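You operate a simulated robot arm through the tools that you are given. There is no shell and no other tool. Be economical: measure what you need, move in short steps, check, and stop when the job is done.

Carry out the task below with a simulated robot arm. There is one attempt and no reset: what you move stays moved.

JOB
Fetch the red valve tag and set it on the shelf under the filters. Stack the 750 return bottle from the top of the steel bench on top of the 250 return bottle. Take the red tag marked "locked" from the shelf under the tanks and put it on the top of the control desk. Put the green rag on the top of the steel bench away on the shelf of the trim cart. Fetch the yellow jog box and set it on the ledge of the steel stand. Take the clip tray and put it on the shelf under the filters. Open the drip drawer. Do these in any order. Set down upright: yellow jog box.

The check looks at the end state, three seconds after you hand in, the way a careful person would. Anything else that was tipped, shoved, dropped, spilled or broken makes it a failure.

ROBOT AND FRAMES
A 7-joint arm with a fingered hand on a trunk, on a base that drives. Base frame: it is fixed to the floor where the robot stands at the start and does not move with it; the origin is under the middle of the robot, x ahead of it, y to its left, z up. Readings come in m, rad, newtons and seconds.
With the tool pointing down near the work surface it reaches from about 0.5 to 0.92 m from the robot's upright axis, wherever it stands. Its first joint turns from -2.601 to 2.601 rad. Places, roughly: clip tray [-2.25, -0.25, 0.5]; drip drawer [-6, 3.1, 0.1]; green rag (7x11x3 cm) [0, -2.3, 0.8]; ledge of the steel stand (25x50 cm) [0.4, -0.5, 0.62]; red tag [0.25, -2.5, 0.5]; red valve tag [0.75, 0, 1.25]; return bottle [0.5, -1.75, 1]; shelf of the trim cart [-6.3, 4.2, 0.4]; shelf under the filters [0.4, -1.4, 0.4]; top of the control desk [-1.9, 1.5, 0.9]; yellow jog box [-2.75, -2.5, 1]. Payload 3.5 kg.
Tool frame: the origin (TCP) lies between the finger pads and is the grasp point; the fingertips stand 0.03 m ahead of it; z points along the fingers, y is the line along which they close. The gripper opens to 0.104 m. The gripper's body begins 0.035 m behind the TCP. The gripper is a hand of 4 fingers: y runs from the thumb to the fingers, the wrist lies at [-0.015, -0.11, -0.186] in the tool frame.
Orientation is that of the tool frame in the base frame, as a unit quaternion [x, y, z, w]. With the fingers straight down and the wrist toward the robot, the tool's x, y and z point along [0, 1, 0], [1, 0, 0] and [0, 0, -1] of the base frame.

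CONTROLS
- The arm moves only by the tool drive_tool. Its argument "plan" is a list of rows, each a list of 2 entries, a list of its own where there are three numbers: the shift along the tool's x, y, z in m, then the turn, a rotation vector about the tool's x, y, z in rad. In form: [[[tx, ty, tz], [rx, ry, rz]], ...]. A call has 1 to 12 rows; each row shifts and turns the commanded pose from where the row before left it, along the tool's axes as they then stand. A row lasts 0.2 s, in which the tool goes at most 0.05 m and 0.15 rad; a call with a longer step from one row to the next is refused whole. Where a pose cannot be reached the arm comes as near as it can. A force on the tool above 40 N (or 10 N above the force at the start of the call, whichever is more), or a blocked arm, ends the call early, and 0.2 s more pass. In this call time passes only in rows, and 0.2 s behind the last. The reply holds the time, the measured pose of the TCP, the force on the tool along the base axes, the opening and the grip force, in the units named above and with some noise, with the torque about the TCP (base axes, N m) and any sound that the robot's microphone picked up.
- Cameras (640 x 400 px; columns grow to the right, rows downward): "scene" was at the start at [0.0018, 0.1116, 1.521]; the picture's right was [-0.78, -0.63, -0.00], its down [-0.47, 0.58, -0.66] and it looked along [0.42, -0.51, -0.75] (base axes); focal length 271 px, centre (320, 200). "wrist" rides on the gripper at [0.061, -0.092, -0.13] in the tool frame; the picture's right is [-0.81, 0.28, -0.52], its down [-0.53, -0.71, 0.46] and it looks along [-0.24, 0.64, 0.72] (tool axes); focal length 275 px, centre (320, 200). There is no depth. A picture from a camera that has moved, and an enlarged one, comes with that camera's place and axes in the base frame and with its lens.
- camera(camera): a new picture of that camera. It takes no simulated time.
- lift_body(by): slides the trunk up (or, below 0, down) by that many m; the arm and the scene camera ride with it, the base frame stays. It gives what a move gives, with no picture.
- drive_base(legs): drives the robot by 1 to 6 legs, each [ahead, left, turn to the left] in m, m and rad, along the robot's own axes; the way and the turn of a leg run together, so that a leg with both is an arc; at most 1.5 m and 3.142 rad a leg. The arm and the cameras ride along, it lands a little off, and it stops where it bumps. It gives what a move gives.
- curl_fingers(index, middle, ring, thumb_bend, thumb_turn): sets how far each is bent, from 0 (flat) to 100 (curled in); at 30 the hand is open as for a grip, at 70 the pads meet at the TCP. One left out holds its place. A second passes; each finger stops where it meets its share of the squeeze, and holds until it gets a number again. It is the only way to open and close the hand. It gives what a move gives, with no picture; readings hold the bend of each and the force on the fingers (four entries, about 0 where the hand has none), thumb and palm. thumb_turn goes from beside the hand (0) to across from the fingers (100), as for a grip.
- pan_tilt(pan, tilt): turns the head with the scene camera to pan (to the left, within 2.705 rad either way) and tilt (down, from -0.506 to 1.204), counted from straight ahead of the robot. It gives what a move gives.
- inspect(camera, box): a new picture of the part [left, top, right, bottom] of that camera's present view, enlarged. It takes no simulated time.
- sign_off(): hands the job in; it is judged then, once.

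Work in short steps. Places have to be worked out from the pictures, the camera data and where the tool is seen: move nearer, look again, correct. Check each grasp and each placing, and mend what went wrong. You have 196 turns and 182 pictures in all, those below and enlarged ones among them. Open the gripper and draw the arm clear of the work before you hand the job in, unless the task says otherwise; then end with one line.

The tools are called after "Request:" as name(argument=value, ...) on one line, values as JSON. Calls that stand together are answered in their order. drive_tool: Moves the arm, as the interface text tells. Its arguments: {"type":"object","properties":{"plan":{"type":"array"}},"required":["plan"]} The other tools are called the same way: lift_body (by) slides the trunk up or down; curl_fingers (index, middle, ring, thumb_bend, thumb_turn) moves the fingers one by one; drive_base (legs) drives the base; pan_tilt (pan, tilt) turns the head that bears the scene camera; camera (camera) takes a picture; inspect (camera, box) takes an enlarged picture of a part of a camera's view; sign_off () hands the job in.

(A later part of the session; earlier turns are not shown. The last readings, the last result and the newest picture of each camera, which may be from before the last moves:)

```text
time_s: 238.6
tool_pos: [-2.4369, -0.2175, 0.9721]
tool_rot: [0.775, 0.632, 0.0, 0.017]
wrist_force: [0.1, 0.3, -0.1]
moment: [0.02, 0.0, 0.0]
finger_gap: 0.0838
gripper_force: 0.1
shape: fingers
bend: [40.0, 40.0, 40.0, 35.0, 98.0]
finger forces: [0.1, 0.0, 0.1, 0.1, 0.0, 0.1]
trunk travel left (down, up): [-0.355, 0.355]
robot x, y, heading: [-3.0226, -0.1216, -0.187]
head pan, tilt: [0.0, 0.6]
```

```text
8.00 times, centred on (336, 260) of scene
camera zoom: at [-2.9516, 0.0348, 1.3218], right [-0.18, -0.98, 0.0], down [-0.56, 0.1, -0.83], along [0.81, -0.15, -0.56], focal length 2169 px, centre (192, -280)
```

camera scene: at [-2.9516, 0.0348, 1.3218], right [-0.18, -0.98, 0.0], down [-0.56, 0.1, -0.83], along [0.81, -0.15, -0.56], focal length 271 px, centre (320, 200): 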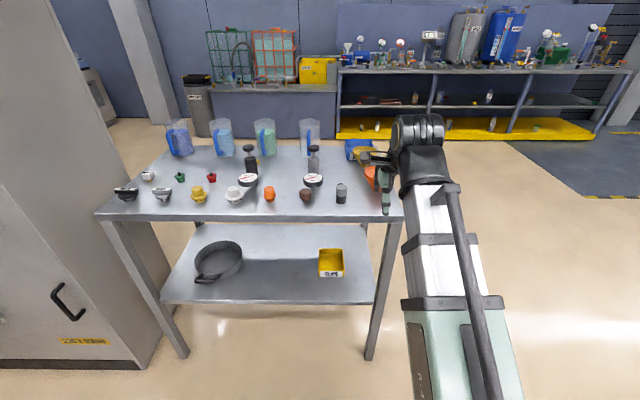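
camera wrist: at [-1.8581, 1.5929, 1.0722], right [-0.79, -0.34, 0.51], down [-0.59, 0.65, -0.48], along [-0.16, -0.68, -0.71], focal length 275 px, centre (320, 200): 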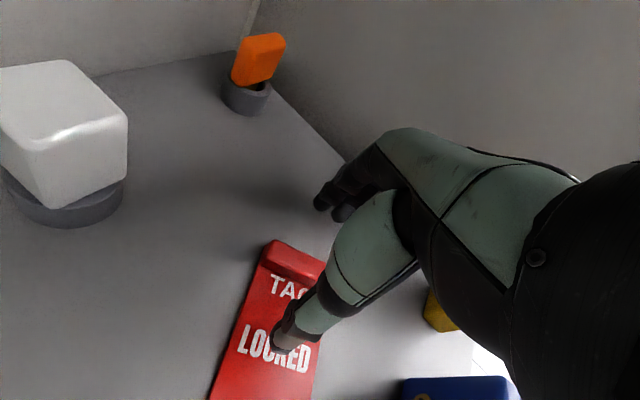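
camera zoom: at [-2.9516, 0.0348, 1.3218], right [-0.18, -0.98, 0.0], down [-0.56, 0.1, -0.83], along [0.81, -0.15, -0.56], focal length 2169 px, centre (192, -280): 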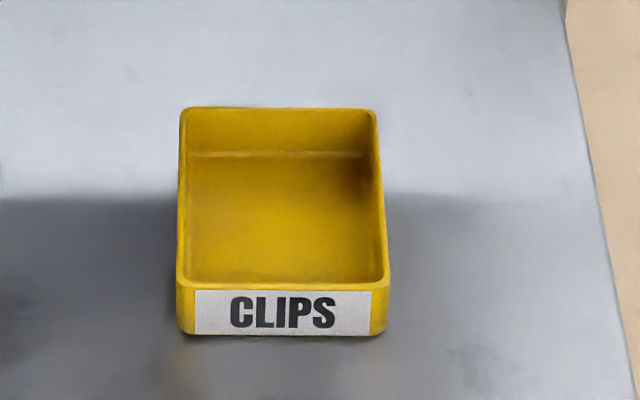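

Tray: 0.11×0.13 m, height 0.037, front wall at (−2.2125, −0.152), rim z≈0.448. I back off, align laterally, lower and then approach under the table top.

Request:
drive_base(legs=[[-0.28, 0.108, 0]])

Request:
lift_body(by=-0.35)

Request:
drive_tool(plan=[[[0, 0.04, 0.02], [0.035, 0, 0]], [[0, 0.05, 0.0], [0, 0, 0]], [[0, 0.05, 0.0], [0, 0, 0]], [[0, 0.0, 0.04], [0, 0, 0]], [[0, 0.0, 0.02], [0, 0, 0]]])

Request:
pan_tilt(pan=0, tilt=0.45)

Request:
camera(camera="scene")

Request:
camera(camera="wrist")

```text
time_s: 240.6
tool_pos: [-2.6979, -0.0605, 0.9711]
tool_rot: [0.776, 0.631, -0.001, 0.017]
wrist_force: [0.2, -0.1, -0.4]
moment: [-0.01, 0.01, -0.01]
finger_gap: 0.084
gripper_force: 0.0
shape: fingers
bend: [40.0, 40.0, 40.0, 35.0, 98.0]
finger forces: [0.1, 0.0, 0.0, 0.1, 0.1, 0.0]
trunk travel left (down, up): [-0.355, 0.355]
robot x, y, heading: [-3.2851, 0.0345, -0.19]
head pan, tilt: [0.0, 0.6]
```

```text
time_s: 244.1
tool_pos: [-2.698, -0.0604, 0.622]
tool_rot: [0.775, 0.631, 0.0, 0.016]
wrist_force: [0.2, 0.4, -0.5]
moment: [-0.02, 0.01, 0.0]
finger_gap: 0.0842
gripper_force: 0.1
shape: fingers
bend: [40.0, 40.0, 40.0, 35.0, 98.0]
finger forces: [0.1, 0.0, 0.0, 0.1, 0.0, 0.0]
trunk travel left (down, up): [-0.005, 0.705]
robot x, y, heading: [-3.2848, 0.0377, -0.183]
head pan, tilt: [0.0, 0.6]
```

```text
time_s: 245.2
tool_pos: [-2.562, -0.0903, 0.5396]
tool_rot: [0.776, 0.63, -0.011, 0.002]
wrist_force: [-0.9, 0.1, 0.1]
moment: [-0.04, 0.03, -0.04]
finger_gap: 0.084
gripper_force: 0.0
shape: fingers
bend: [40.0, 40.0, 40.0, 35.0, 98.0]
finger forces: [0.1, 0.0, 0.1, 0.0, 0.0, 0.1]
trunk travel left (down, up): [-0.005, 0.705]
robot x, y, heading: [-3.2865, 0.0335, -0.189]
head pan, tilt: [0.0, 0.6]
```

```text
time_s: 245.9
tool_pos: [-2.5608, -0.0905, 0.5394]
tool_rot: [0.776, 0.631, -0.01, 0.003]
wrist_force: [-0.3, 0.7, -0.4]
moment: [0.01, 0.0, 0.01]
finger_gap: 0.0841
gripper_force: 0.1
shape: fingers
bend: [40.0, 40.0, 40.0, 35.0, 98.0]
finger forces: [0.0, 0.1, 0.1, 0.0, 0.0, 0.1]
trunk travel left (down, up): [-0.005, 0.705]
robot x, y, heading: [-3.2838, 0.0346, -0.191]
head pan, tilt: [0.0, 0.45]
```

```text
67 pictures are left
camera scene: at [-3.2084, 0.1935, 0.9852], right [-0.19, -0.98, 0.0], down [-0.43, 0.08, -0.9], along [0.88, -0.17, -0.44], focal length 271 px, centre (320, 200)
```

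scene: 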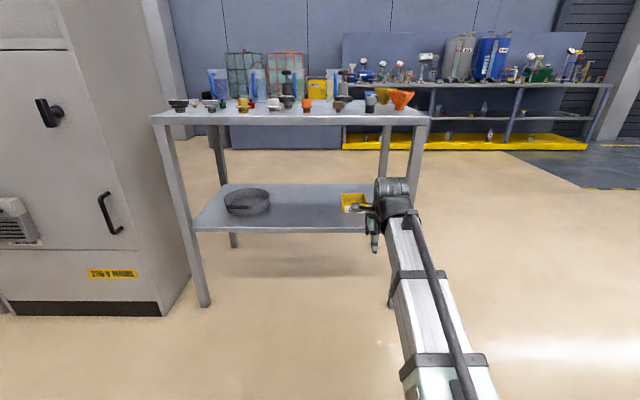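

```text
66 pictures are left
camera wrist: at [-2.6369, -0.0108, 0.6681], right [0.11, -0.84, 0.53], down [-0.81, -0.38, -0.44], along [0.57, -0.38, -0.73], focal length 275 px, centre (320, 200)
```

wrist: 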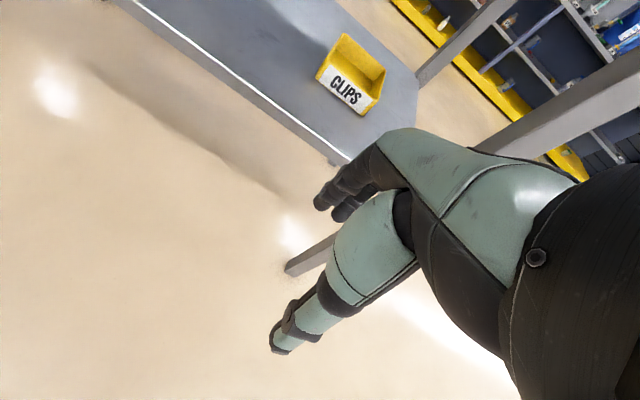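

Aligned. Drive 0.29 forward, then check.

Request:
drive_base(legs=[[0.29, 0.007, 0]])

Request:
camera(camera="wrist")

```text
time_s: 247.9
tool_pos: [-2.2784, -0.137, 0.5395]
tool_rot: [0.776, 0.631, -0.01, 0.003]
wrist_force: [-0.6, 0.3, 0.2]
moment: [0.01, 0.02, -0.02]
finger_gap: 0.0841
gripper_force: 0.1
shape: fingers
bend: [40.0, 40.0, 40.0, 35.0, 98.0]
finger forces: [0.0, 0.0, 0.1, 0.0, 0.0, 0.0]
trunk travel left (down, up): [-0.005, 0.705]
robot x, y, heading: [-3.0008, -0.0168, -0.186]
head pan, tilt: [0.0, 0.45]
```

```text
65 pictures are left
camera wrist: at [-2.3539, -0.0567, 0.668], right [0.11, -0.84, 0.53], down [-0.81, -0.38, -0.44], along [0.57, -0.38, -0.73], focal length 275 px, centre (320, 200)
```

wrist: 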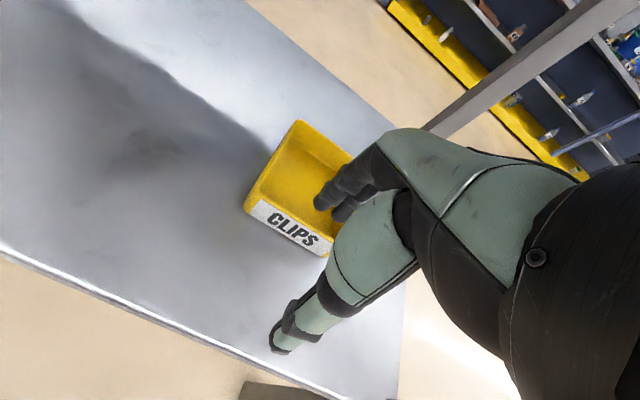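

Front wall is 6 cm ahead. I move over it and lower.

Request:
drive_tool(plan=[[[0, 0.035, 0], [0, 0, 0]], [[0, 0.029, 0], [0, 0, 0]], [[0, 0, 0.03], [0, 0, 0]], [[0, 0, 0.025], [0, 0, 0]], [[0, 0, 0.01], [0, 0, 0]]])

Request:
camera(camera="wrist")

```text
time_s: 249.1
tool_pos: [-2.2158, -0.1508, 0.4731]
tool_rot: [0.776, 0.631, -0.011, 0.003]
wrist_force: [0.2, -0.4, -0.6]
moment: [-0.01, 0.02, -0.01]
finger_gap: 0.0842
gripper_force: 0.1
shape: fingers
bend: [40.0, 40.0, 40.0, 35.0, 98.0]
finger forces: [0.0, 0.0, 0.1, 0.0, 0.0, 0.0]
trunk travel left (down, up): [-0.005, 0.705]
robot x, y, heading: [-2.9984, -0.0118, -0.185]
head pan, tilt: [0.0, 0.45]
```

```text
64 pictures are left
camera wrist: at [-2.2912, -0.0706, 0.6015], right [0.11, -0.84, 0.53], down [-0.81, -0.38, -0.44], along [0.57, -0.38, -0.72], focal length 275 px, centre (320, 200)
```

wrist: 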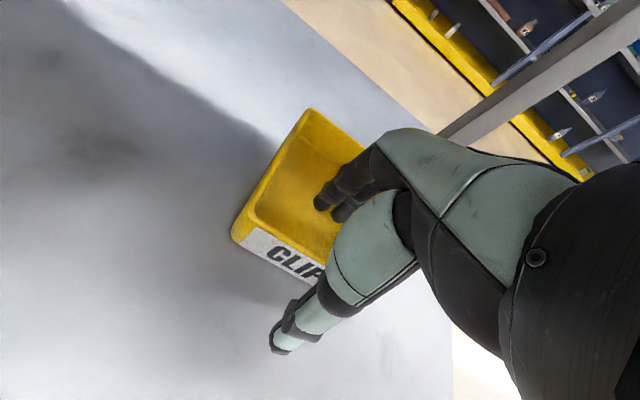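

Fingers are inside, thumb outside the front wall. Close.

Request:
curl_fingers(index=68, middle=68, ring=68, thumb_bend=66)

Request:
curl_fingers(index=84, middle=84, ring=84, thumb_bend=80)

Request:
drive_tool(plan=[[[0, 0, -0.015], [0, 0, 0]], [[0, 0, -0.03], [0, 0, 0]]])

Request:
camera(camera="wrist")

```text
time_s: 250.1
tool_pos: [-2.2152, -0.1502, 0.4734]
tool_rot: [0.776, 0.63, -0.01, 0.004]
wrist_force: [0.4, 0.2, -1.7]
moment: [-0.01, 0.0, -0.01]
finger_gap: 0.0091
gripper_force: 0.3
shape: fingers
bend: [68.0, 68.0, 68.0, 65.0, 98.0]
finger forces: [0.1, 0.1, 0.1, 0.0, 0.2, 0.0]
trunk travel left (down, up): [-0.005, 0.705]
robot x, y, heading: [-3.0016, -0.0149, -0.185]
head pan, tilt: [0.0, 0.45]
```

```text
time_s: 251.1
tool_pos: [-2.2158, -0.1514, 0.4727]
tool_rot: [0.776, 0.631, -0.01, 0.003]
wrist_force: [-0.3, 0.6, -1.0]
moment: [-0.03, 0.03, -0.02]
finger_gap: 0.0
gripper_force: 12.2
shape: fingers
bend: [75.0, 84.0, 84.0, 72.0, 95.0]
finger forces: [11.6, 0.1, 0.0, 0.1, 11.7, 0.0]
trunk travel left (down, up): [-0.005, 0.705]
robot x, y, heading: [-3.0028, -0.0152, -0.184]
head pan, tilt: [0.0, 0.45]
```

```text
time_s: 251.7
tool_pos: [-2.214, -0.1481, 0.5196]
tool_rot: [0.775, 0.631, -0.012, 0.003]
wrist_force: [-0.4, -0.6, -0.3]
moment: [0.04, 0.08, 0.0]
finger_gap: 0.0
gripper_force: 13.1
shape: fingers
bend: [75.0, 84.0, 84.0, 72.0, 95.0]
finger forces: [12.7, 0.0, 0.0, 0.0, 12.5, 0.0]
trunk travel left (down, up): [-0.005, 0.705]
robot x, y, heading: [-2.9989, -0.0142, -0.187]
head pan, tilt: [0.0, 0.45]
```

```text
63 pictures are left
camera wrist: at [-2.2903, -0.0693, 0.6478], right [0.11, -0.84, 0.53], down [-0.81, -0.39, -0.44], along [0.57, -0.38, -0.73], focal length 275 px, centre (320, 200)
```

wrist: 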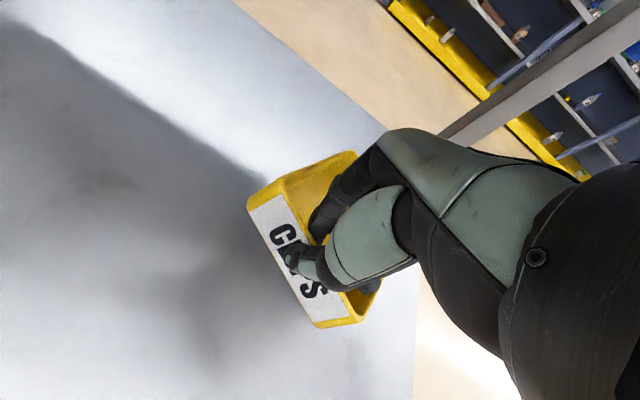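

Lifted, but the tray seems pitched. I look from the scene camera.

Request:
inspect(camera="scene", box=[280, 150, 440, 250])

```text
4.00 times, centred on (360, 200) of scene
camera zoom: at [-2.9254, 0.1472, 0.9852], right [-0.19, -0.98, 0.0], down [-0.43, 0.08, -0.9], along [0.88, -0.17, -0.44], focal length 1084 px, centre (160, 200)
```

zoom: 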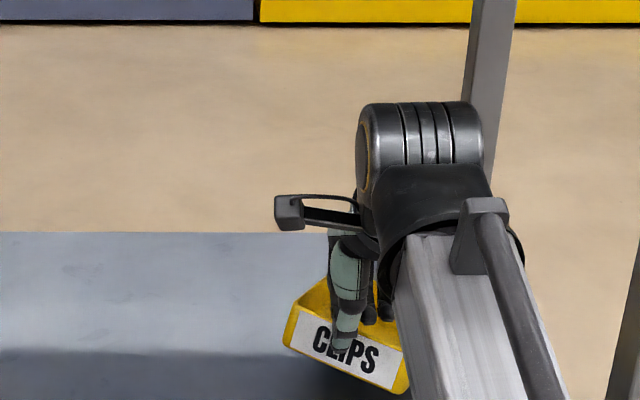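

The tray is held, slightly rolled about the index grip. I back out from under the table and drive around to the bench pre-position.

Request:
drive_base(legs=[[-0.36, 0, 0], [0, -0.9, 0], [1.4, 0, 0], [1.1, 0, 0], [0, 0.35, 0]])

Request:
camera(camera="scene")

Request:
camera(camera="wrist")

```text
time_s: 272.1
tool_pos: [-0.2385, -1.0637, 0.5188]
tool_rot: [0.773, 0.634, -0.01, 0.004]
wrist_force: [-0.3, 1.4, -1.1]
moment: [0.05, 0.04, 0.01]
finger_gap: 0.0
gripper_force: 12.4
shape: fingers
bend: [75.0, 84.0, 84.0, 73.0, 95.0]
finger forces: [12.5, 0.0, 0.0, 0.1, 12.4, 0.1]
trunk travel left (down, up): [-0.005, 0.705]
robot x, y, heading: [-1.0251, -0.9374, -0.18]
head pan, tilt: [0.0, 0.45]
```

```text
61 pictures are left
camera scene: at [-0.9517, -0.7729, 0.9853], right [-0.18, -0.98, 0.0], down [-0.43, 0.08, -0.9], along [0.89, -0.16, -0.44], focal length 271 px, centre (320, 200)
```

scene: 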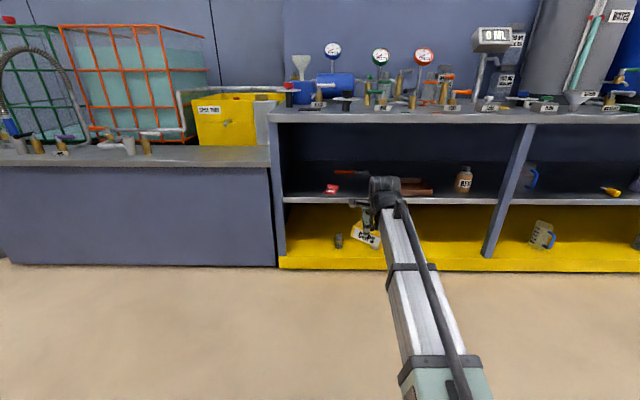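

```text
60 pictures are left
camera wrist: at [-0.3149, -0.9845, 0.6477], right [0.12, -0.84, 0.53], down [-0.81, -0.39, -0.44], along [0.57, -0.38, -0.73], focal length 275 px, centre (320, 200)
```

wrist: 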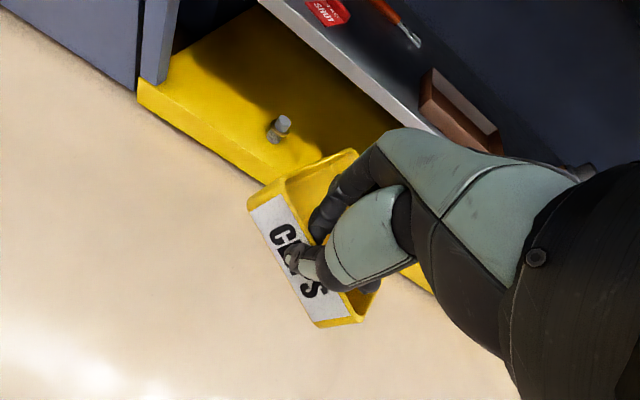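

Gap between the tag and the brown tray is v≈−1.02..−1.235. I unroll the tray by rotating about tool y and drive in to just short of the shelf.

Request:
drive_tool(plan=[[[0, 0, -0.02], [0, -0.15, 0]], [[0, 0, 0], [0, -0.15, 0]]])

Request:
drive_base(legs=[[0.36, -0.04, 0]])

Request:
camera(camera="wrist")

Request:
inspect(camera="scene", box=[260, 150, 500, 300])

```text
time_s: 272.7
tool_pos: [-0.2382, -1.0647, 0.5387]
tool_rot: [0.762, 0.627, -0.127, 0.098]
wrist_force: [0.3, 0.5, -0.5]
moment: [0.01, 0.07, 0.0]
finger_gap: 0.0
gripper_force: 12.9
shape: fingers
bend: [75.0, 84.0, 84.0, 73.0, 95.0]
finger forces: [12.6, 0.0, 0.0, 0.0, 12.3, 0.0]
trunk travel left (down, up): [-0.005, 0.705]
robot x, y, heading: [-1.0253, -0.9347, -0.18]
head pan, tilt: [0.0, 0.45]
```

```text
time_s: 275.0
tool_pos: [0.1106, -1.1605, 0.5379]
tool_rot: [0.761, 0.629, -0.125, 0.098]
wrist_force: [-0.1, -0.6, -1.4]
moment: [0.0, 0.03, 0.01]
finger_gap: 0.0
gripper_force: 12.6
shape: fingers
bend: [75.0, 84.0, 84.0, 73.0, 95.0]
finger forces: [12.4, 0.0, 0.1, 0.1, 12.3, 0.0]
trunk travel left (down, up): [-0.005, 0.705]
robot x, y, heading: [-0.6781, -1.0346, -0.174]
head pan, tilt: [0.0, 0.45]
```

```text
59 pictures are left
camera wrist: at [0.0398, -1.0471, 0.6429], right [0.16, -0.65, 0.74], down [-0.83, -0.5, -0.26], along [0.54, -0.57, -0.62], focal length 275 px, centre (320, 200)
```

wrist: 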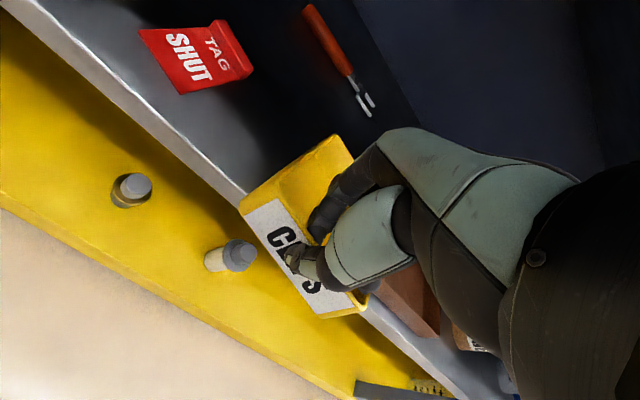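

```text
2.67 times, centred on (380, 225) of scene
camera zoom: at [-0.6056, -0.8746, 0.9853], right [-0.17, -0.99, 0.0], down [-0.43, 0.07, -0.9], along [0.89, -0.15, -0.44], focal length 723 px, centre (160, 133)
```

zoom: 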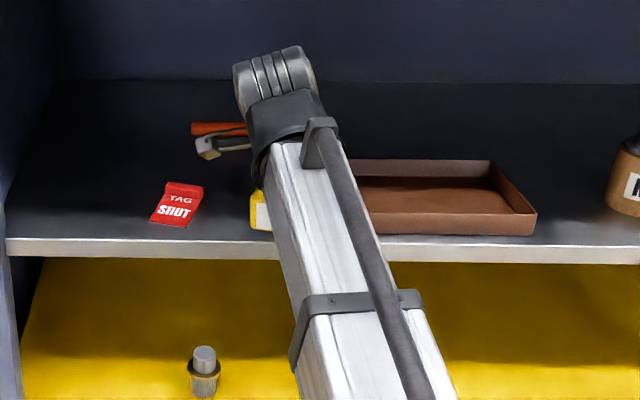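

I advance 0.1 m with a slight left shift, then lower.

Request:
drive_base(legs=[[0.11, 0.02, 0]])

Request:
drive_tool(plan=[[[0, 0, 0.025], [0, 0, 0]], [[0, 0, 0.015], [0, 0, 0]], [[0, 0, 0.008], [0, 0, 0]]])

Request:
camera(camera="wrist")

Request:
inspect(camera="scene", box=[240, 170, 480, 320])

```text
time_s: 276.2
tool_pos: [0.2229, -1.1592, 0.5397]
tool_rot: [0.76, 0.63, -0.125, 0.099]
wrist_force: [0.1, -0.5, -1.2]
moment: [0.01, 0.05, -0.03]
finger_gap: 0.0
gripper_force: 11.8
shape: fingers
bend: [75.0, 84.0, 84.0, 73.0, 95.0]
finger forces: [12.5, 0.1, 0.1, 0.0, 12.3, 0.2]
trunk travel left (down, up): [-0.005, 0.705]
robot x, y, heading: [-0.5622, -1.0347, -0.166]
head pan, tilt: [0.0, 0.45]
```

```text
time_s: 277.0
tool_pos: [0.222, -1.1732, 0.4944]
tool_rot: [0.76, 0.63, -0.126, 0.099]
wrist_force: [-0.7, -0.4, -0.9]
moment: [0.06, 0.04, 0.0]
finger_gap: 0.0
gripper_force: 11.9
shape: fingers
bend: [75.0, 84.0, 84.0, 73.0, 95.0]
finger forces: [11.4, 0.0, 0.0, 0.0, 11.4, 0.0]
trunk travel left (down, up): [-0.005, 0.705]
robot x, y, heading: [-0.5645, -1.0333, -0.171]
head pan, tilt: [0.0, 0.45]
```

```text
57 pictures are left
camera wrist: at [0.1507, -1.0596, 0.5973], right [0.16, -0.65, 0.74], down [-0.82, -0.5, -0.26], along [0.54, -0.57, -0.62], focal length 275 px, centre (320, 200)
```

wrist: 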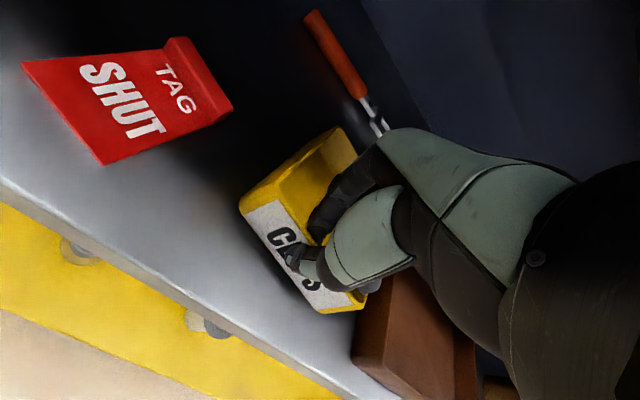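

```text
2.67 times, centred on (360, 245) of scene
camera zoom: at [-0.4929, -0.8731, 0.9853], right [-0.17, -0.99, 0.0], down [-0.43, 0.07, -0.9], along [0.89, -0.15, -0.44], focal length 723 px, centre (213, 80)
```

zoom: 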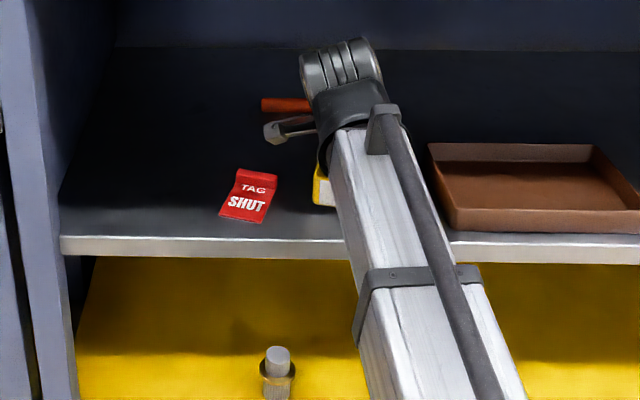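

Tray clears the brown tray. I lower vertically to contact.

Request:
drive_tool(plan=[[[0.0025, 0, 0.0075], [0, 0, 0]], [[0.002, 0, 0.006], [0, 0, 0]], [[0.002, 0, 0.005], [0, 0, 0]]])

Request:
camera(camera="wrist")

```text
time_s: 277.8
tool_pos: [0.2208, -1.1697, 0.4776]
tool_rot: [0.759, 0.631, -0.125, 0.101]
wrist_force: [0.2, -1.4, 27.2]
moment: [0.05, 0.07, -0.02]
finger_gap: 0.0
gripper_force: 19.1
shape: fingers
bend: [76.0, 84.0, 84.0, 73.0, 96.0]
finger forces: [19.5, 0.0, 0.1, 0.1, 18.4, 0.1]
trunk travel left (down, up): [-0.005, 0.705]
robot x, y, heading: [-0.5694, -1.0338, -0.17]
head pan, tilt: [0.0, 0.45]
```

```text
55 pictures are left
camera wrist: at [0.1492, -1.0582, 0.5811], right [0.16, -0.65, 0.75], down [-0.82, -0.51, -0.26], along [0.55, -0.57, -0.61], focal length 275 px, centre (320, 200)
```

wrist: 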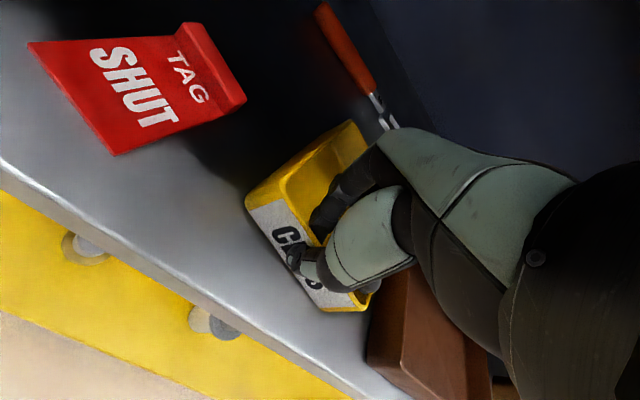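

Resting on the shelf. I ease off and release.

Request:
drive_tool(plan=[[[-0.001, 0, -0.003], [0, 0, 0]]])

Request:
curl_fingers(index=62, middle=62, ring=62, thumb_bend=60)

Request:
curl_fingers(index=45, middle=45, ring=45, thumb_bend=40)

Request:
camera(camera="wrist")

```text
time_s: 278.2
tool_pos: [0.2224, -1.1719, 0.4774]
tool_rot: [0.759, 0.631, -0.125, 0.099]
wrist_force: [1.7, -1.0, 21.0]
moment: [0.07, 0.06, -0.04]
finger_gap: 0.0
gripper_force: 17.6
shape: fingers
bend: [76.0, 84.0, 84.0, 73.0, 96.0]
finger forces: [18.5, 0.1, 0.0, 0.0, 16.6, 0.0]
trunk travel left (down, up): [-0.005, 0.705]
robot x, y, heading: [-0.5661, -1.032, -0.168]
head pan, tilt: [0.0, 0.45]
```

```text
time_s: 279.2
tool_pos: [0.221, -1.1706, 0.4787]
tool_rot: [0.759, 0.631, -0.125, 0.099]
wrist_force: [-3.6, 1.8, 9.7]
moment: [-0.12, 0.02, -0.08]
finger_gap: 0.0234
gripper_force: 5.4
shape: fingers
bend: [62.0, 82.0, 62.0, 60.0, 97.0]
finger forces: [0.0, 10.1, 0.0, 0.0, 0.0, 0.0]
trunk travel left (down, up): [-0.005, 0.705]
robot x, y, heading: [-0.5664, -1.0356, -0.169]
head pan, tilt: [0.0, 0.45]
```

```text
time_s: 280.2
tool_pos: [0.2202, -1.1707, 0.4771]
tool_rot: [0.76, 0.631, -0.126, 0.098]
wrist_force: [-4.8, -0.1, 11.5]
moment: [-0.13, -0.16, -0.08]
finger_gap: 0.0713
gripper_force: 5.8
shape: fingers
bend: [45.0, 86.0, 45.0, 40.0, 97.0]
finger forces: [0.0, 12.0, 0.0, 0.1, 0.1, 0.1]
trunk travel left (down, up): [-0.005, 0.705]
robot x, y, heading: [-0.5641, -1.0365, -0.169]
head pan, tilt: [0.0, 0.45]
```

```text
54 pictures are left
camera wrist: at [0.1494, -1.0583, 0.5815], right [0.16, -0.65, 0.74], down [-0.82, -0.5, -0.26], along [0.54, -0.57, -0.62], focal length 275 px, centre (320, 200)
```

wrist: 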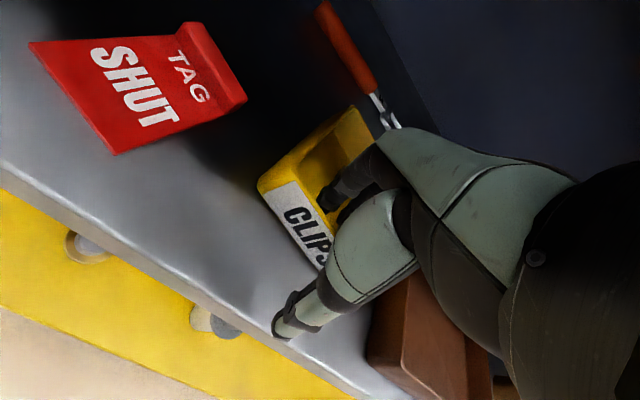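

The middle finger had passed over the rim. I curl it back, then lift the hand slightly before opening.

Request:
curl_fingers(middle=95)

Request:
drive_tool(plan=[[[-0.005, -0.003, -0.015], [0, 0, 0]], [[-0.007, 0, -0.02], [0, 0, 0]]])

Request:
curl_fingers(index=40, middle=40, ring=40)

Request:
camera(camera="wrist")

```text
time_s: 281.2
tool_pos: [0.2214, -1.1721, 0.4765]
tool_rot: [0.759, 0.631, -0.126, 0.099]
wrist_force: [-1.0, 0.6, 0.4]
moment: [-0.03, -0.03, 0.04]
finger_gap: 0.0709
gripper_force: 0.0
shape: fingers
bend: [45.0, 95.0, 45.0, 40.0, 97.0]
finger forces: [0.0, 0.0, 0.0, 0.0, 0.1, 0.0]
trunk travel left (down, up): [-0.005, 0.705]
robot x, y, heading: [-0.5605, -1.033, -0.169]
head pan, tilt: [0.0, 0.45]
```

```text
time_s: 281.8
tool_pos: [0.2182, -1.1728, 0.515]
tool_rot: [0.76, 0.63, -0.126, 0.098]
wrist_force: [0.2, 0.1, 0.7]
moment: [0.02, -0.02, 0.03]
finger_gap: 0.071
gripper_force: 0.0
shape: fingers
bend: [45.0, 95.0, 45.0, 40.0, 97.0]
finger forces: [0.0, 0.1, 0.1, 0.0, 0.0, 0.0]
trunk travel left (down, up): [-0.005, 0.705]
robot x, y, heading: [-0.5663, -1.0299, -0.169]
head pan, tilt: [0.0, 0.45]
```

```text
time_s: 282.8
tool_pos: [0.2184, -1.1724, 0.515]
tool_rot: [0.759, 0.63, -0.126, 0.1]
wrist_force: [-0.3, 0.0, -0.3]
moment: [-0.03, 0.01, -0.01]
finger_gap: 0.0777
gripper_force: 0.2
shape: fingers
bend: [40.0, 40.0, 40.0, 40.0, 97.0]
finger forces: [0.1, 0.0, 0.0, 0.0, 0.0, 0.1]
trunk travel left (down, up): [-0.005, 0.705]
robot x, y, heading: [-0.5644, -1.0347, -0.17]
head pan, tilt: [0.0, 0.45]
```

```text
53 pictures are left
camera wrist: at [0.1472, -1.0593, 0.6182], right [0.16, -0.65, 0.74], down [-0.82, -0.5, -0.26], along [0.54, -0.57, -0.62], focal length 275 px, centre (320, 200)
```

wrist: 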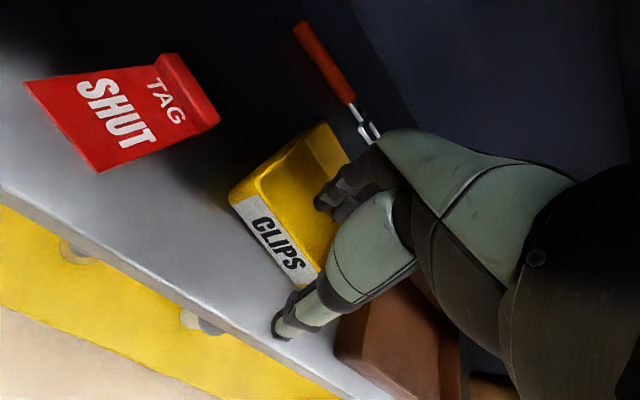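

Tray is flat on the shelf. I raise slightly, back out, and level the tool.

Request:
drive_tool(plan=[[[-0.01, 0, -0.028], [0, 0, 0]]])

Request:
drive_base(legs=[[-0.45, 0, 0]])

Request:
drive_tool(plan=[[[0, 0, 0], [0, 0.15, 0]], [[0, -0.03, -0.02], [0, 0.15, 0]], [[0, -0.04, -0.03], [0, 0, 0]], [[0, -0.04, -0.03], [0, 0, 0]], [[0, -0.04, -0.03], [0, 0, 0]]])

Request:
camera(camera="scene")

```text
time_s: 283.2
tool_pos: [0.2185, -1.172, 0.5428]
tool_rot: [0.76, 0.63, -0.127, 0.098]
wrist_force: [-0.9, 0.2, -0.5]
moment: [0.0, 0.0, -0.03]
finger_gap: 0.0775
gripper_force: 0.2
shape: fingers
bend: [40.0, 40.0, 40.0, 40.0, 97.0]
finger forces: [0.1, 0.1, 0.1, 0.1, 0.0, 0.0]
trunk travel left (down, up): [-0.005, 0.705]
robot x, y, heading: [-0.5646, -1.0347, -0.166]
head pan, tilt: [0.0, 0.45]
```

```text
time_s: 285.9
tool_pos: [-0.2197, -1.0965, 0.5434]
tool_rot: [0.759, 0.631, -0.125, 0.099]
wrist_force: [0.1, 0.1, -0.3]
moment: [-0.01, 0.01, 0.03]
finger_gap: 0.0773
gripper_force: 0.1
shape: fingers
bend: [40.0, 40.0, 40.0, 40.0, 97.0]
finger forces: [0.0, 0.0, 0.0, 0.0, 0.0, 0.1]
trunk travel left (down, up): [-0.005, 0.705]
robot x, y, heading: [-1.0025, -0.9647, -0.167]
head pan, tilt: [0.0, 0.45]
```

```text
time_s: 287.1
tool_pos: [-0.3628, -1.0641, 0.6568]
tool_rot: [0.769, 0.639, -0.012, 0.002]
wrist_force: [0.1, 0.0, -0.4]
moment: [0.02, 0.0, -0.01]
finger_gap: 0.0777
gripper_force: 0.0
shape: fingers
bend: [40.0, 40.0, 40.0, 40.0, 97.0]
finger forces: [0.0, 0.0, 0.1, 0.1, 0.0, 0.1]
trunk travel left (down, up): [-0.005, 0.705]
robot x, y, heading: [-1.0063, -0.9587, -0.163]
head pan, tilt: [0.0, 0.45]
```

```text
52 pictures are left
camera scene: at [-0.9318, -0.7985, 0.9852], right [-0.17, -0.99, 0.0], down [-0.43, 0.07, -0.9], along [0.89, -0.15, -0.44], focal length 271 px, centre (320, 200)
```

scene: 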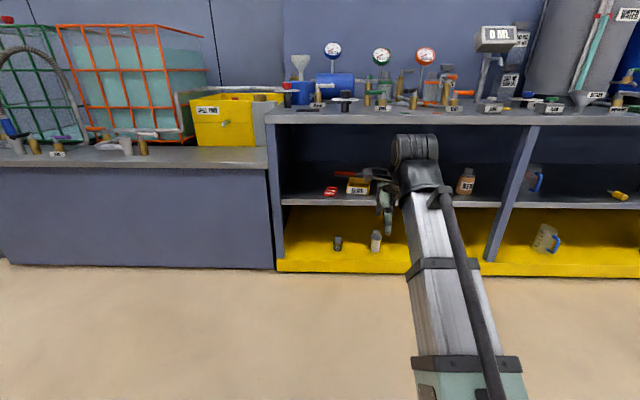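

Clip tray done. Next I raise the trunk, turn toward the jog box station and look.

Request:
lift_body(by=0.4)

Request:
drive_base(legs=[[0, 0, -2.26], [0.9, 0, 0]])

Request:
pan_tilt(pan=0, tilt=0.35)

Request:
camera(camera="scene")

```text
time_s: 290.9
tool_pos: [-0.3628, -1.0639, 1.0572]
tool_rot: [0.769, 0.639, -0.012, 0.004]
wrist_force: [-0.3, -0.6, -0.6]
moment: [-0.02, 0.01, 0.04]
finger_gap: 0.0776
gripper_force: 0.0
shape: fingers
bend: [40.0, 40.0, 40.0, 40.0, 97.0]
finger forces: [0.0, 0.1, 0.0, 0.0, 0.1, 0.0]
trunk travel left (down, up): [-0.405, 0.305]
robot x, y, heading: [-1.0055, -0.9598, -0.166]
head pan, tilt: [0.0, 0.45]
```

```text
time_s: 301.2
tool_pos: [-2.2133, -1.9676, 1.0566]
tool_rot: [0.901, -0.433, -0.007, -0.009]
wrist_force: [0.6, 0.2, 0.4]
moment: [0.01, 0.01, 0.0]
finger_gap: 0.0774
gripper_force: 0.1
shape: fingers
bend: [40.0, 40.0, 40.0, 40.0, 97.0]
finger forces: [0.0, 0.0, 0.1, 0.1, 0.0, 0.0]
trunk travel left (down, up): [-0.405, 0.305]
robot x, y, heading: [-1.7148, -1.547, -2.449]
head pan, tilt: [0.0, 0.45]
```

```text
time_s: 301.9
tool_pos: [-2.2124, -1.9678, 1.0564]
tool_rot: [0.902, -0.432, -0.007, -0.009]
wrist_force: [0.4, 0.3, 0.2]
moment: [0.05, -0.02, -0.02]
finger_gap: 0.0778
gripper_force: 0.0
shape: fingers
bend: [40.0, 40.0, 40.0, 40.0, 97.0]
finger forces: [0.1, 0.0, 0.0, 0.0, 0.1, 0.0]
trunk travel left (down, up): [-0.405, 0.305]
robot x, y, heading: [-1.7192, -1.5474, -2.446]
head pan, tilt: [0.0, 0.351]
```

```text
51 pictures are left
camera scene: at [-1.6469, -1.7083, 1.3945], right [-0.64, 0.77, 0.0], down [0.26, 0.22, -0.94], along [-0.72, -0.6, -0.34], focal length 271 px, centre (320, 200)
```

scene: 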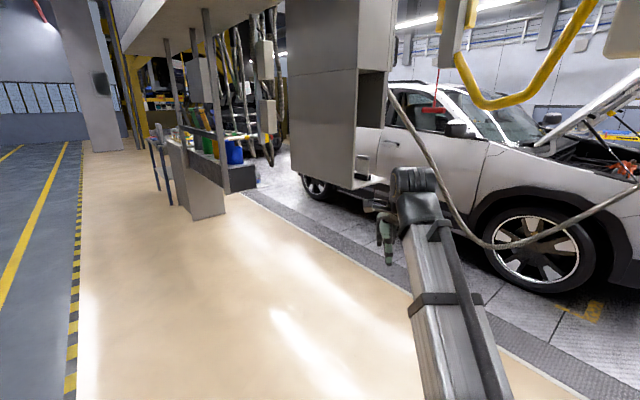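

The hanging cabinet has a recess on its far side where the jog box should be. I move to view that side.

Request:
drive_base(legs=[[0.3, -0.7, 0], [0, 0, 0.55]])

Request:
camera(camera="scene")

```text
time_s: 307.5
tool_pos: [-2.5858, -1.8342, 1.0559]
tool_rot: [0.987, -0.163, -0.008, -0.006]
wrist_force: [-0.4, -0.7, -0.1]
moment: [0.01, -0.03, -0.02]
finger_gap: 0.0774
gripper_force: 0.1
shape: fingers
bend: [40.0, 40.0, 40.0, 40.0, 97.0]
finger forces: [0.1, 0.0, 0.0, 0.1, 0.1, 0.0]
trunk travel left (down, up): [-0.405, 0.305]
robot x, y, heading: [-2.3914, -1.2114, -1.882]
head pan, tilt: [0.0, 0.351]
```

```text
50 pictures are left
camera scene: at [-2.2493, -1.3082, 1.3945], right [-0.95, 0.3, 0.0], down [0.1, 0.33, -0.94], along [-0.28, -0.9, -0.34], focal length 271 px, centre (320, 200)
```

scene: 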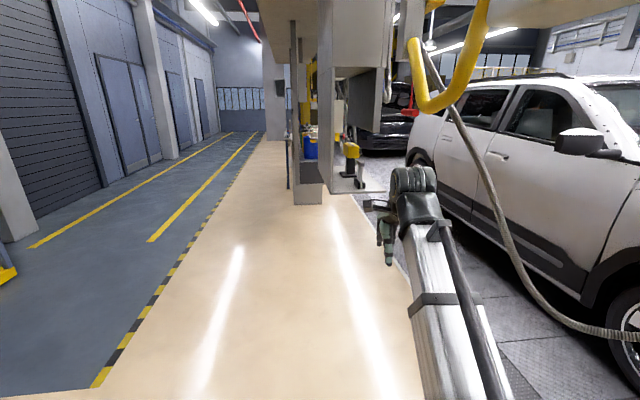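

The yellow jog box stands in the cabinet's recess. I zoom in.

Request:
inspect(camera="scene", box=[312, 90, 408, 200])

```text
3.64 times, centred on (360, 145) of scene
camera zoom: at [-2.2493, -1.3082, 1.3945], right [-0.95, 0.3, 0.0], down [0.1, 0.33, -0.94], along [-0.28, -0.9, -0.34], focal length 986 px, centre (174, 400)
```

zoom: 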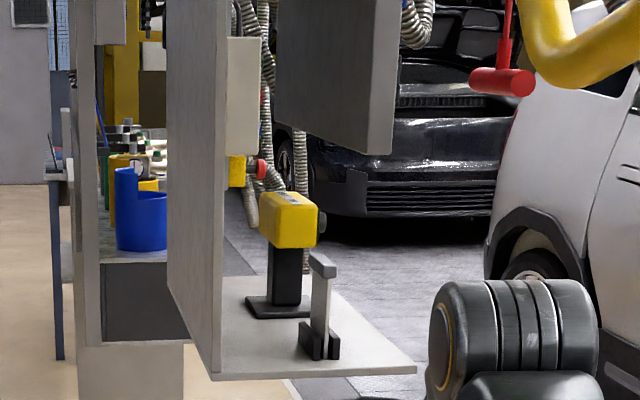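

I raise the trunk and move closer to see it from above and triangulate.

Request:
lift_body(by=0.3)

Request:
drive_base(legs=[[0.3, 0, 0]])

Request:
pan_tilt(pan=0, tilt=0.5)

Request:
camera(camera="scene")

Request:
camera(camera="wrist")

```text
time_s: 310.5
tool_pos: [-2.591, -1.8481, 1.3282]
tool_rot: [0.987, -0.162, -0.01, -0.013]
wrist_force: [0.8, -1.0, 0.2]
moment: [0.01, -0.03, 0.03]
finger_gap: 0.0776
gripper_force: 0.0
shape: fingers
bend: [40.0, 40.0, 40.0, 40.0, 97.0]
finger forces: [0.0, 0.1, 0.0, 0.0, 0.1, 0.1]
trunk travel left (down, up): [-0.705, 0.005]
robot x, y, heading: [-2.3948, -1.2157, -1.881]
head pan, tilt: [0.0, 0.351]
```

```text
time_s: 312.3
tool_pos: [-2.6714, -2.2617, 1.2364]
tool_rot: [0.99, -0.141, -0.008, -0.028]
wrist_force: [-0.4, -0.1, -1.6]
moment: [-0.02, 0.03, 0.0]
finger_gap: 0.0781
gripper_force: 0.1
shape: fingers
bend: [40.0, 40.0, 40.0, 40.0, 98.0]
finger forces: [0.0, 0.0, 0.0, 0.0, 0.1, 0.0]
trunk travel left (down, up): [-0.705, 0.005]
robot x, y, heading: [-2.4531, -1.4452, -1.837]
head pan, tilt: [0.0, 0.351]
stopped in leg 1: the robot was blocked; the commanded pose is now the measured one
```

```text
time_s: 313.0
tool_pos: [-2.6552, -2.2546, 1.2342]
tool_rot: [0.99, -0.136, -0.007, -0.03]
wrist_force: [1.2, 0.6, -0.5]
moment: [0.02, 0.0, -0.02]
finger_gap: 0.078
gripper_force: 0.2
shape: fingers
bend: [40.0, 40.0, 40.0, 40.0, 98.0]
finger forces: [0.1, 0.1, 0.0, 0.0, 0.0, 0.1]
trunk travel left (down, up): [-0.705, 0.005]
robot x, y, heading: [-2.4538, -1.4487, -1.822]
head pan, tilt: [0.0, 0.499]
```

```text
48 pictures are left
camera scene: at [-2.2509, -1.3351, 1.7068], right [-0.97, 0.26, 0.0], down [0.0, 0.0, -1.0], along [-0.26, -0.97, 0.0], focal length 271 px, centre (320, 200)
```

scene: 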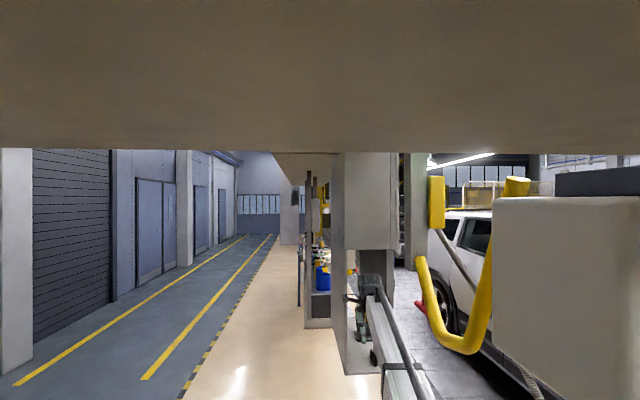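

```text
47 pictures are left
camera wrist: at [-2.5712, -2.1921, 1.3669], right [-0.85, -0.08, 0.52], down [-0.33, 0.86, -0.4], along [-0.41, -0.51, -0.76], focal length 275 px, centre (320, 200)
```

wrist: 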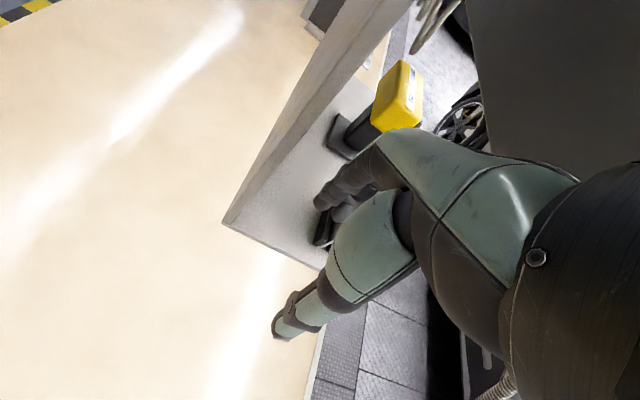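

The head touched an overhead beam. I back away first, then lower the trunk.

Request:
drive_base(legs=[[-0.3, 0, 0]])

Request:
lift_body(by=-0.25)

Request:
pan_tilt(pan=0, tilt=0.4)

Request:
camera(camera="scene")

```text
time_s: 313.7
tool_pos: [-2.6494, -2.3005, 1.0643]
tool_rot: [0.99, -0.127, -0.001, -0.06]
wrist_force: [25.3, 8.7, 227.6]
moment: [-9.97, 2.53, 1.05]
finger_gap: 0.0772
gripper_force: 113.8
shape: fingers
bend: [43.0, 30.0, 36.0, 40.0, 97.0]
finger forces: [174.6, 39.6, 13.0, 0.0, 0.0, 0.0]
trunk travel left (down, up): [-0.705, 0.005]
robot x, y, heading: [-2.4503, -1.4391, -1.816]
head pan, tilt: [0.0, 0.499]
stopped in leg 1: the robot was blocked; the commanded pose is now the measured one
```

```text
time_s: 314.2
tool_pos: [-2.6686, -2.3601, 1.0523]
tool_rot: [0.986, -0.125, -0.021, 0.106]
wrist_force: [-1.1, -10.0, 180.3]
moment: [2.59, -0.52, 0.01]
finger_gap: 0.0143
gripper_force: 86.5
shape: fingers
bend: [70.0, 37.0, 40.0, 40.0, 97.0]
finger forces: [169.5, 0.0, 0.0, 0.0, 2.7, 0.0]
trunk travel left (down, up): [-0.683, 0.027]
robot x, y, heading: [-2.4501, -1.4405, -1.815]
head pan, tilt: [0.0, 0.499]
stopped: the force on the tool passed its limit at 242 N (the readings are from after the stop); the commanded pose is now the measured one
```

```text
time_s: 314.9
tool_pos: [-2.6659, -2.3439, 1.0192]
tool_rot: [0.99, -0.127, -0.019, 0.058]
wrist_force: [6.6, 21.1, 167.4]
moment: [-8.73, 3.51, -0.26]
finger_gap: 0.0515
gripper_force: 83.0
shape: fingers
bend: [95.0, 25.0, 20.0, 40.0, 97.0]
finger forces: [80.3, 36.5, 50.2, 0.0, 0.0, 0.1]
trunk travel left (down, up): [-0.683, 0.027]
robot x, y, heading: [-2.4491, -1.44, -1.814]
head pan, tilt: [0.0, 0.4]
```

```text
46 pictures are left
camera scene: at [-2.2501, -1.3366, 1.7067], right [-0.97, 0.25, 0.0], down [0.0, 0.0, -1.0], along [-0.25, -0.97, 0.0], focal length 271 px, centre (320, 200)
```

scene: 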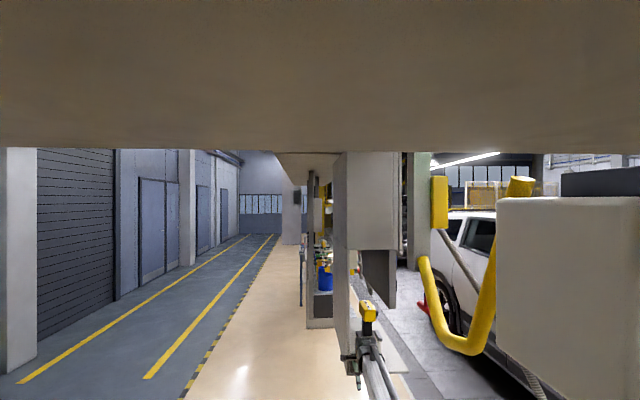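

The hand is pressed on the plate. First I lift the tool up to unload it.

Request:
drive_tool(plan=[[[0, 0, -0.03], [0, 0, 0]], [[0, 0, -0.04], [0, 0, 0]], [[0, 0, -0.04], [0, 0, 0]]])

Request:
camera(camera="wrist")

```text
time_s: 315.2
tool_pos: [-2.6747, -2.3742, 1.0162]
tool_rot: [0.977, -0.123, -0.029, 0.174]
wrist_force: [58.3, 131.3, 255.5]
moment: [-4.02, 1.53, 0.1]
finger_gap: 0.0613
gripper_force: 170.8
shape: fingers
bend: [94.0, 28.0, 27.0, 40.0, 94.0]
finger forces: [128.0, 34.8, 38.8, 0.0, 139.6, 0.1]
out of reach, approached as far as the arm can: row 1
trunk travel left (down, up): [-0.683, 0.027]
robot x, y, heading: [-2.4539, -1.4422, -1.818]
head pan, tilt: [0.0, 0.4]
stopped in row 1: the arm was blocked; the commanded pose is now the measured one
```

```text
45 pictures are left
camera wrist: at [-2.5813, -2.2638, 1.104], right [-0.8, 0.13, 0.59], down [-0.4, 0.63, -0.67], along [-0.46, -0.77, -0.45], focal length 275 px, centre (320, 200)
```

wrist: 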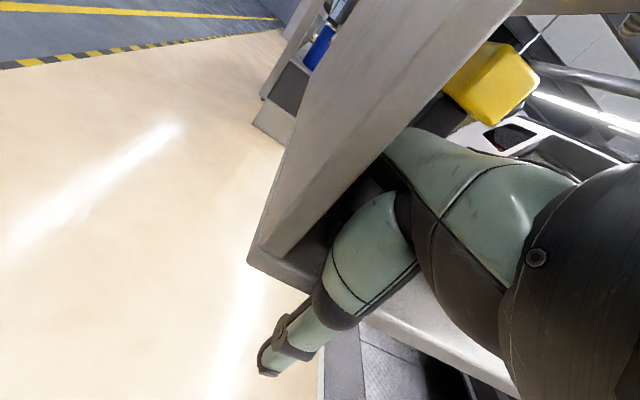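

The arm is overstretched and jammed against the plate edge. I pull the tool back toward the robot and up in small steps.

Request:
drive_tool(plan=[[[0, -0.03, -0.02], [0, 0, 0]], [[0, -0.03, -0.02], [0, 0, 0]], [[0, -0.03, -0.03], [0, 0, 0]]])

Request:
camera(camera="wrist")

```text
time_s: 315.6
tool_pos: [-2.6741, -2.3747, 1.016]
tool_rot: [0.972, -0.125, -0.031, 0.195]
wrist_force: [49.1, 144.7, 258.7]
moment: [-2.62, 0.38, 0.92]
finger_gap: 0.0648
gripper_force: 178.9
shape: fingers
bend: [96.0, 26.0, 24.0, 40.0, 95.0]
finger forces: [155.1, 21.9, 26.5, 0.0, 153.7, 0.1]
trunk travel left (down, up): [-0.683, 0.027]
robot x, y, heading: [-2.4532, -1.4376, -1.826]
head pan, tilt: [0.0, 0.4]
stopped in row 1: the arm was blocked; the commanded pose is now the measured one
```

```text
44 pictures are left
camera wrist: at [-2.5805, -2.2609, 1.0986], right [-0.79, 0.15, 0.59], down [-0.4, 0.6, -0.69], along [-0.46, -0.78, -0.42], focal length 275 px, centre (320, 200)
```

wrist: 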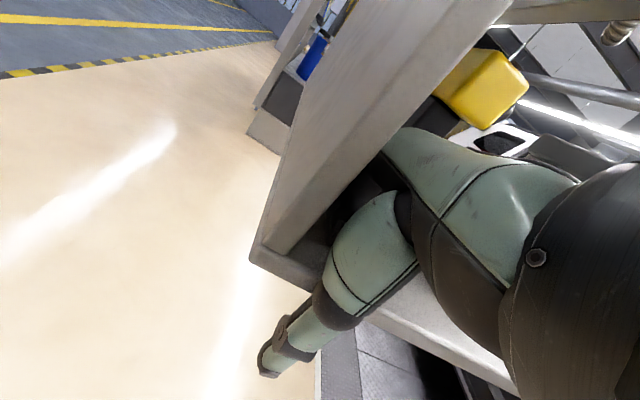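

The hand is wedged on the plate edge. I straighten the fingers to loosen it, then try backing the base a little.

Request:
curl_fingers(index=5, middle=5, ring=5, thumb_bend=5)

Request:
drive_base(legs=[[-0.1, 0, 0]])

Request:
camera(camera="wrist")

```text
time_s: 316.8
tool_pos: [-2.674, -2.3749, 1.016]
tool_rot: [0.97, -0.125, -0.03, 0.204]
wrist_force: [49.9, 151.0, 263.4]
moment: [1.05, -2.0, 1.09]
finger_gap: 0.0699
gripper_force: 181.1
shape: fingers
bend: [97.0, 5.0, 5.0, 5.0, 95.0]
finger forces: [200.7, 0.0, 0.0, 0.0, 160.9, 0.0]
trunk travel left (down, up): [-0.683, 0.027]
robot x, y, heading: [-2.4532, -1.4382, -1.825]
head pan, tilt: [0.0, 0.4]
stopped: the arm was blocked; the commanded pose is now the measured one
```

```text
time_s: 317.8
tool_pos: [-2.6755, -2.3786, 1.0228]
tool_rot: [0.887, -0.113, -0.055, 0.445]
wrist_force: [50.3, 193.0, 185.6]
moment: [6.93, -3.1, 1.13]
finger_gap: 0.0818
gripper_force: 149.9
shape: fingers
bend: [100.0, 5.0, 5.0, 5.0, 96.0]
finger forces: [150.8, 0.0, 0.0, 0.0, 148.7, 0.1]
trunk travel left (down, up): [-0.683, 0.027]
robot x, y, heading: [-2.4385, -1.3749, -1.821]
head pan, tilt: [0.0, 0.4]
stopped in leg 1: the force on the tool passed its limit at 326 N (the readings are from after the stop); the commanded pose is now the measured one
```

```text
43 pictures are left
camera wrist: at [-2.5773, -2.2407, 1.0263], right [-0.72, 0.44, 0.53], down [-0.5, 0.19, -0.85], along [-0.48, -0.88, 0.08], focal length 275 px, centre (320, 200)
```

wrist: 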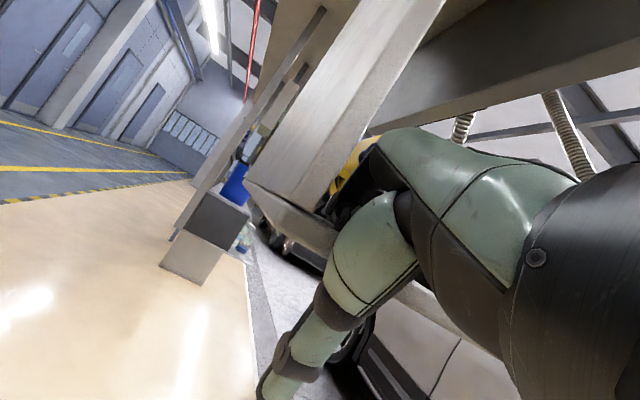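

Base can move back a bit. I look at the arm itself with the head tilted down to understand what is caught.

Request:
pan_tilt(pan=0.0, tilt=0.9)

Request:
camera(camera="scene")

```text
time_s: 318.7
tool_pos: [-2.6754, -2.3808, 1.0235]
tool_rot: [0.889, -0.111, -0.056, 0.441]
wrist_force: [63.6, 240.8, 192.8]
moment: [6.76, -3.04, 1.46]
finger_gap: 0.0823
gripper_force: 189.6
shape: fingers
bend: [100.0, 5.0, 5.0, 5.0, 96.0]
finger forces: [177.0, 0.0, 0.0, 0.0, 203.5, 0.1]
trunk travel left (down, up): [-0.683, 0.027]
robot x, y, heading: [-2.4439, -1.3803, -1.821]
head pan, tilt: [0.0, 0.901]
```

```text
42 pictures are left
camera scene: at [-2.2322, -1.3256, 1.705], right [-0.99, 0.14, 0.02], down [-0.01, 0.0, -1.0], along [-0.14, -0.99, 0.0], focal length 271 px, centre (320, 200)
```

scene: 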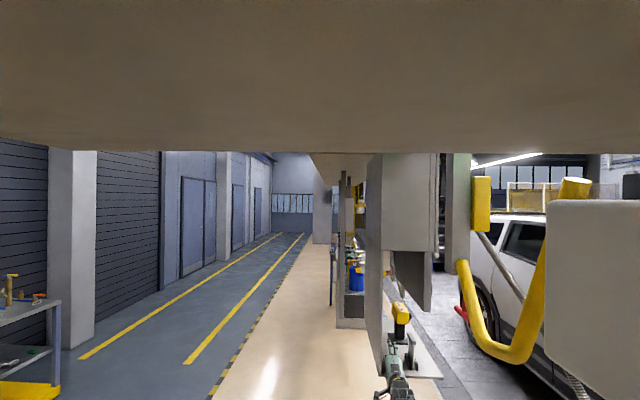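

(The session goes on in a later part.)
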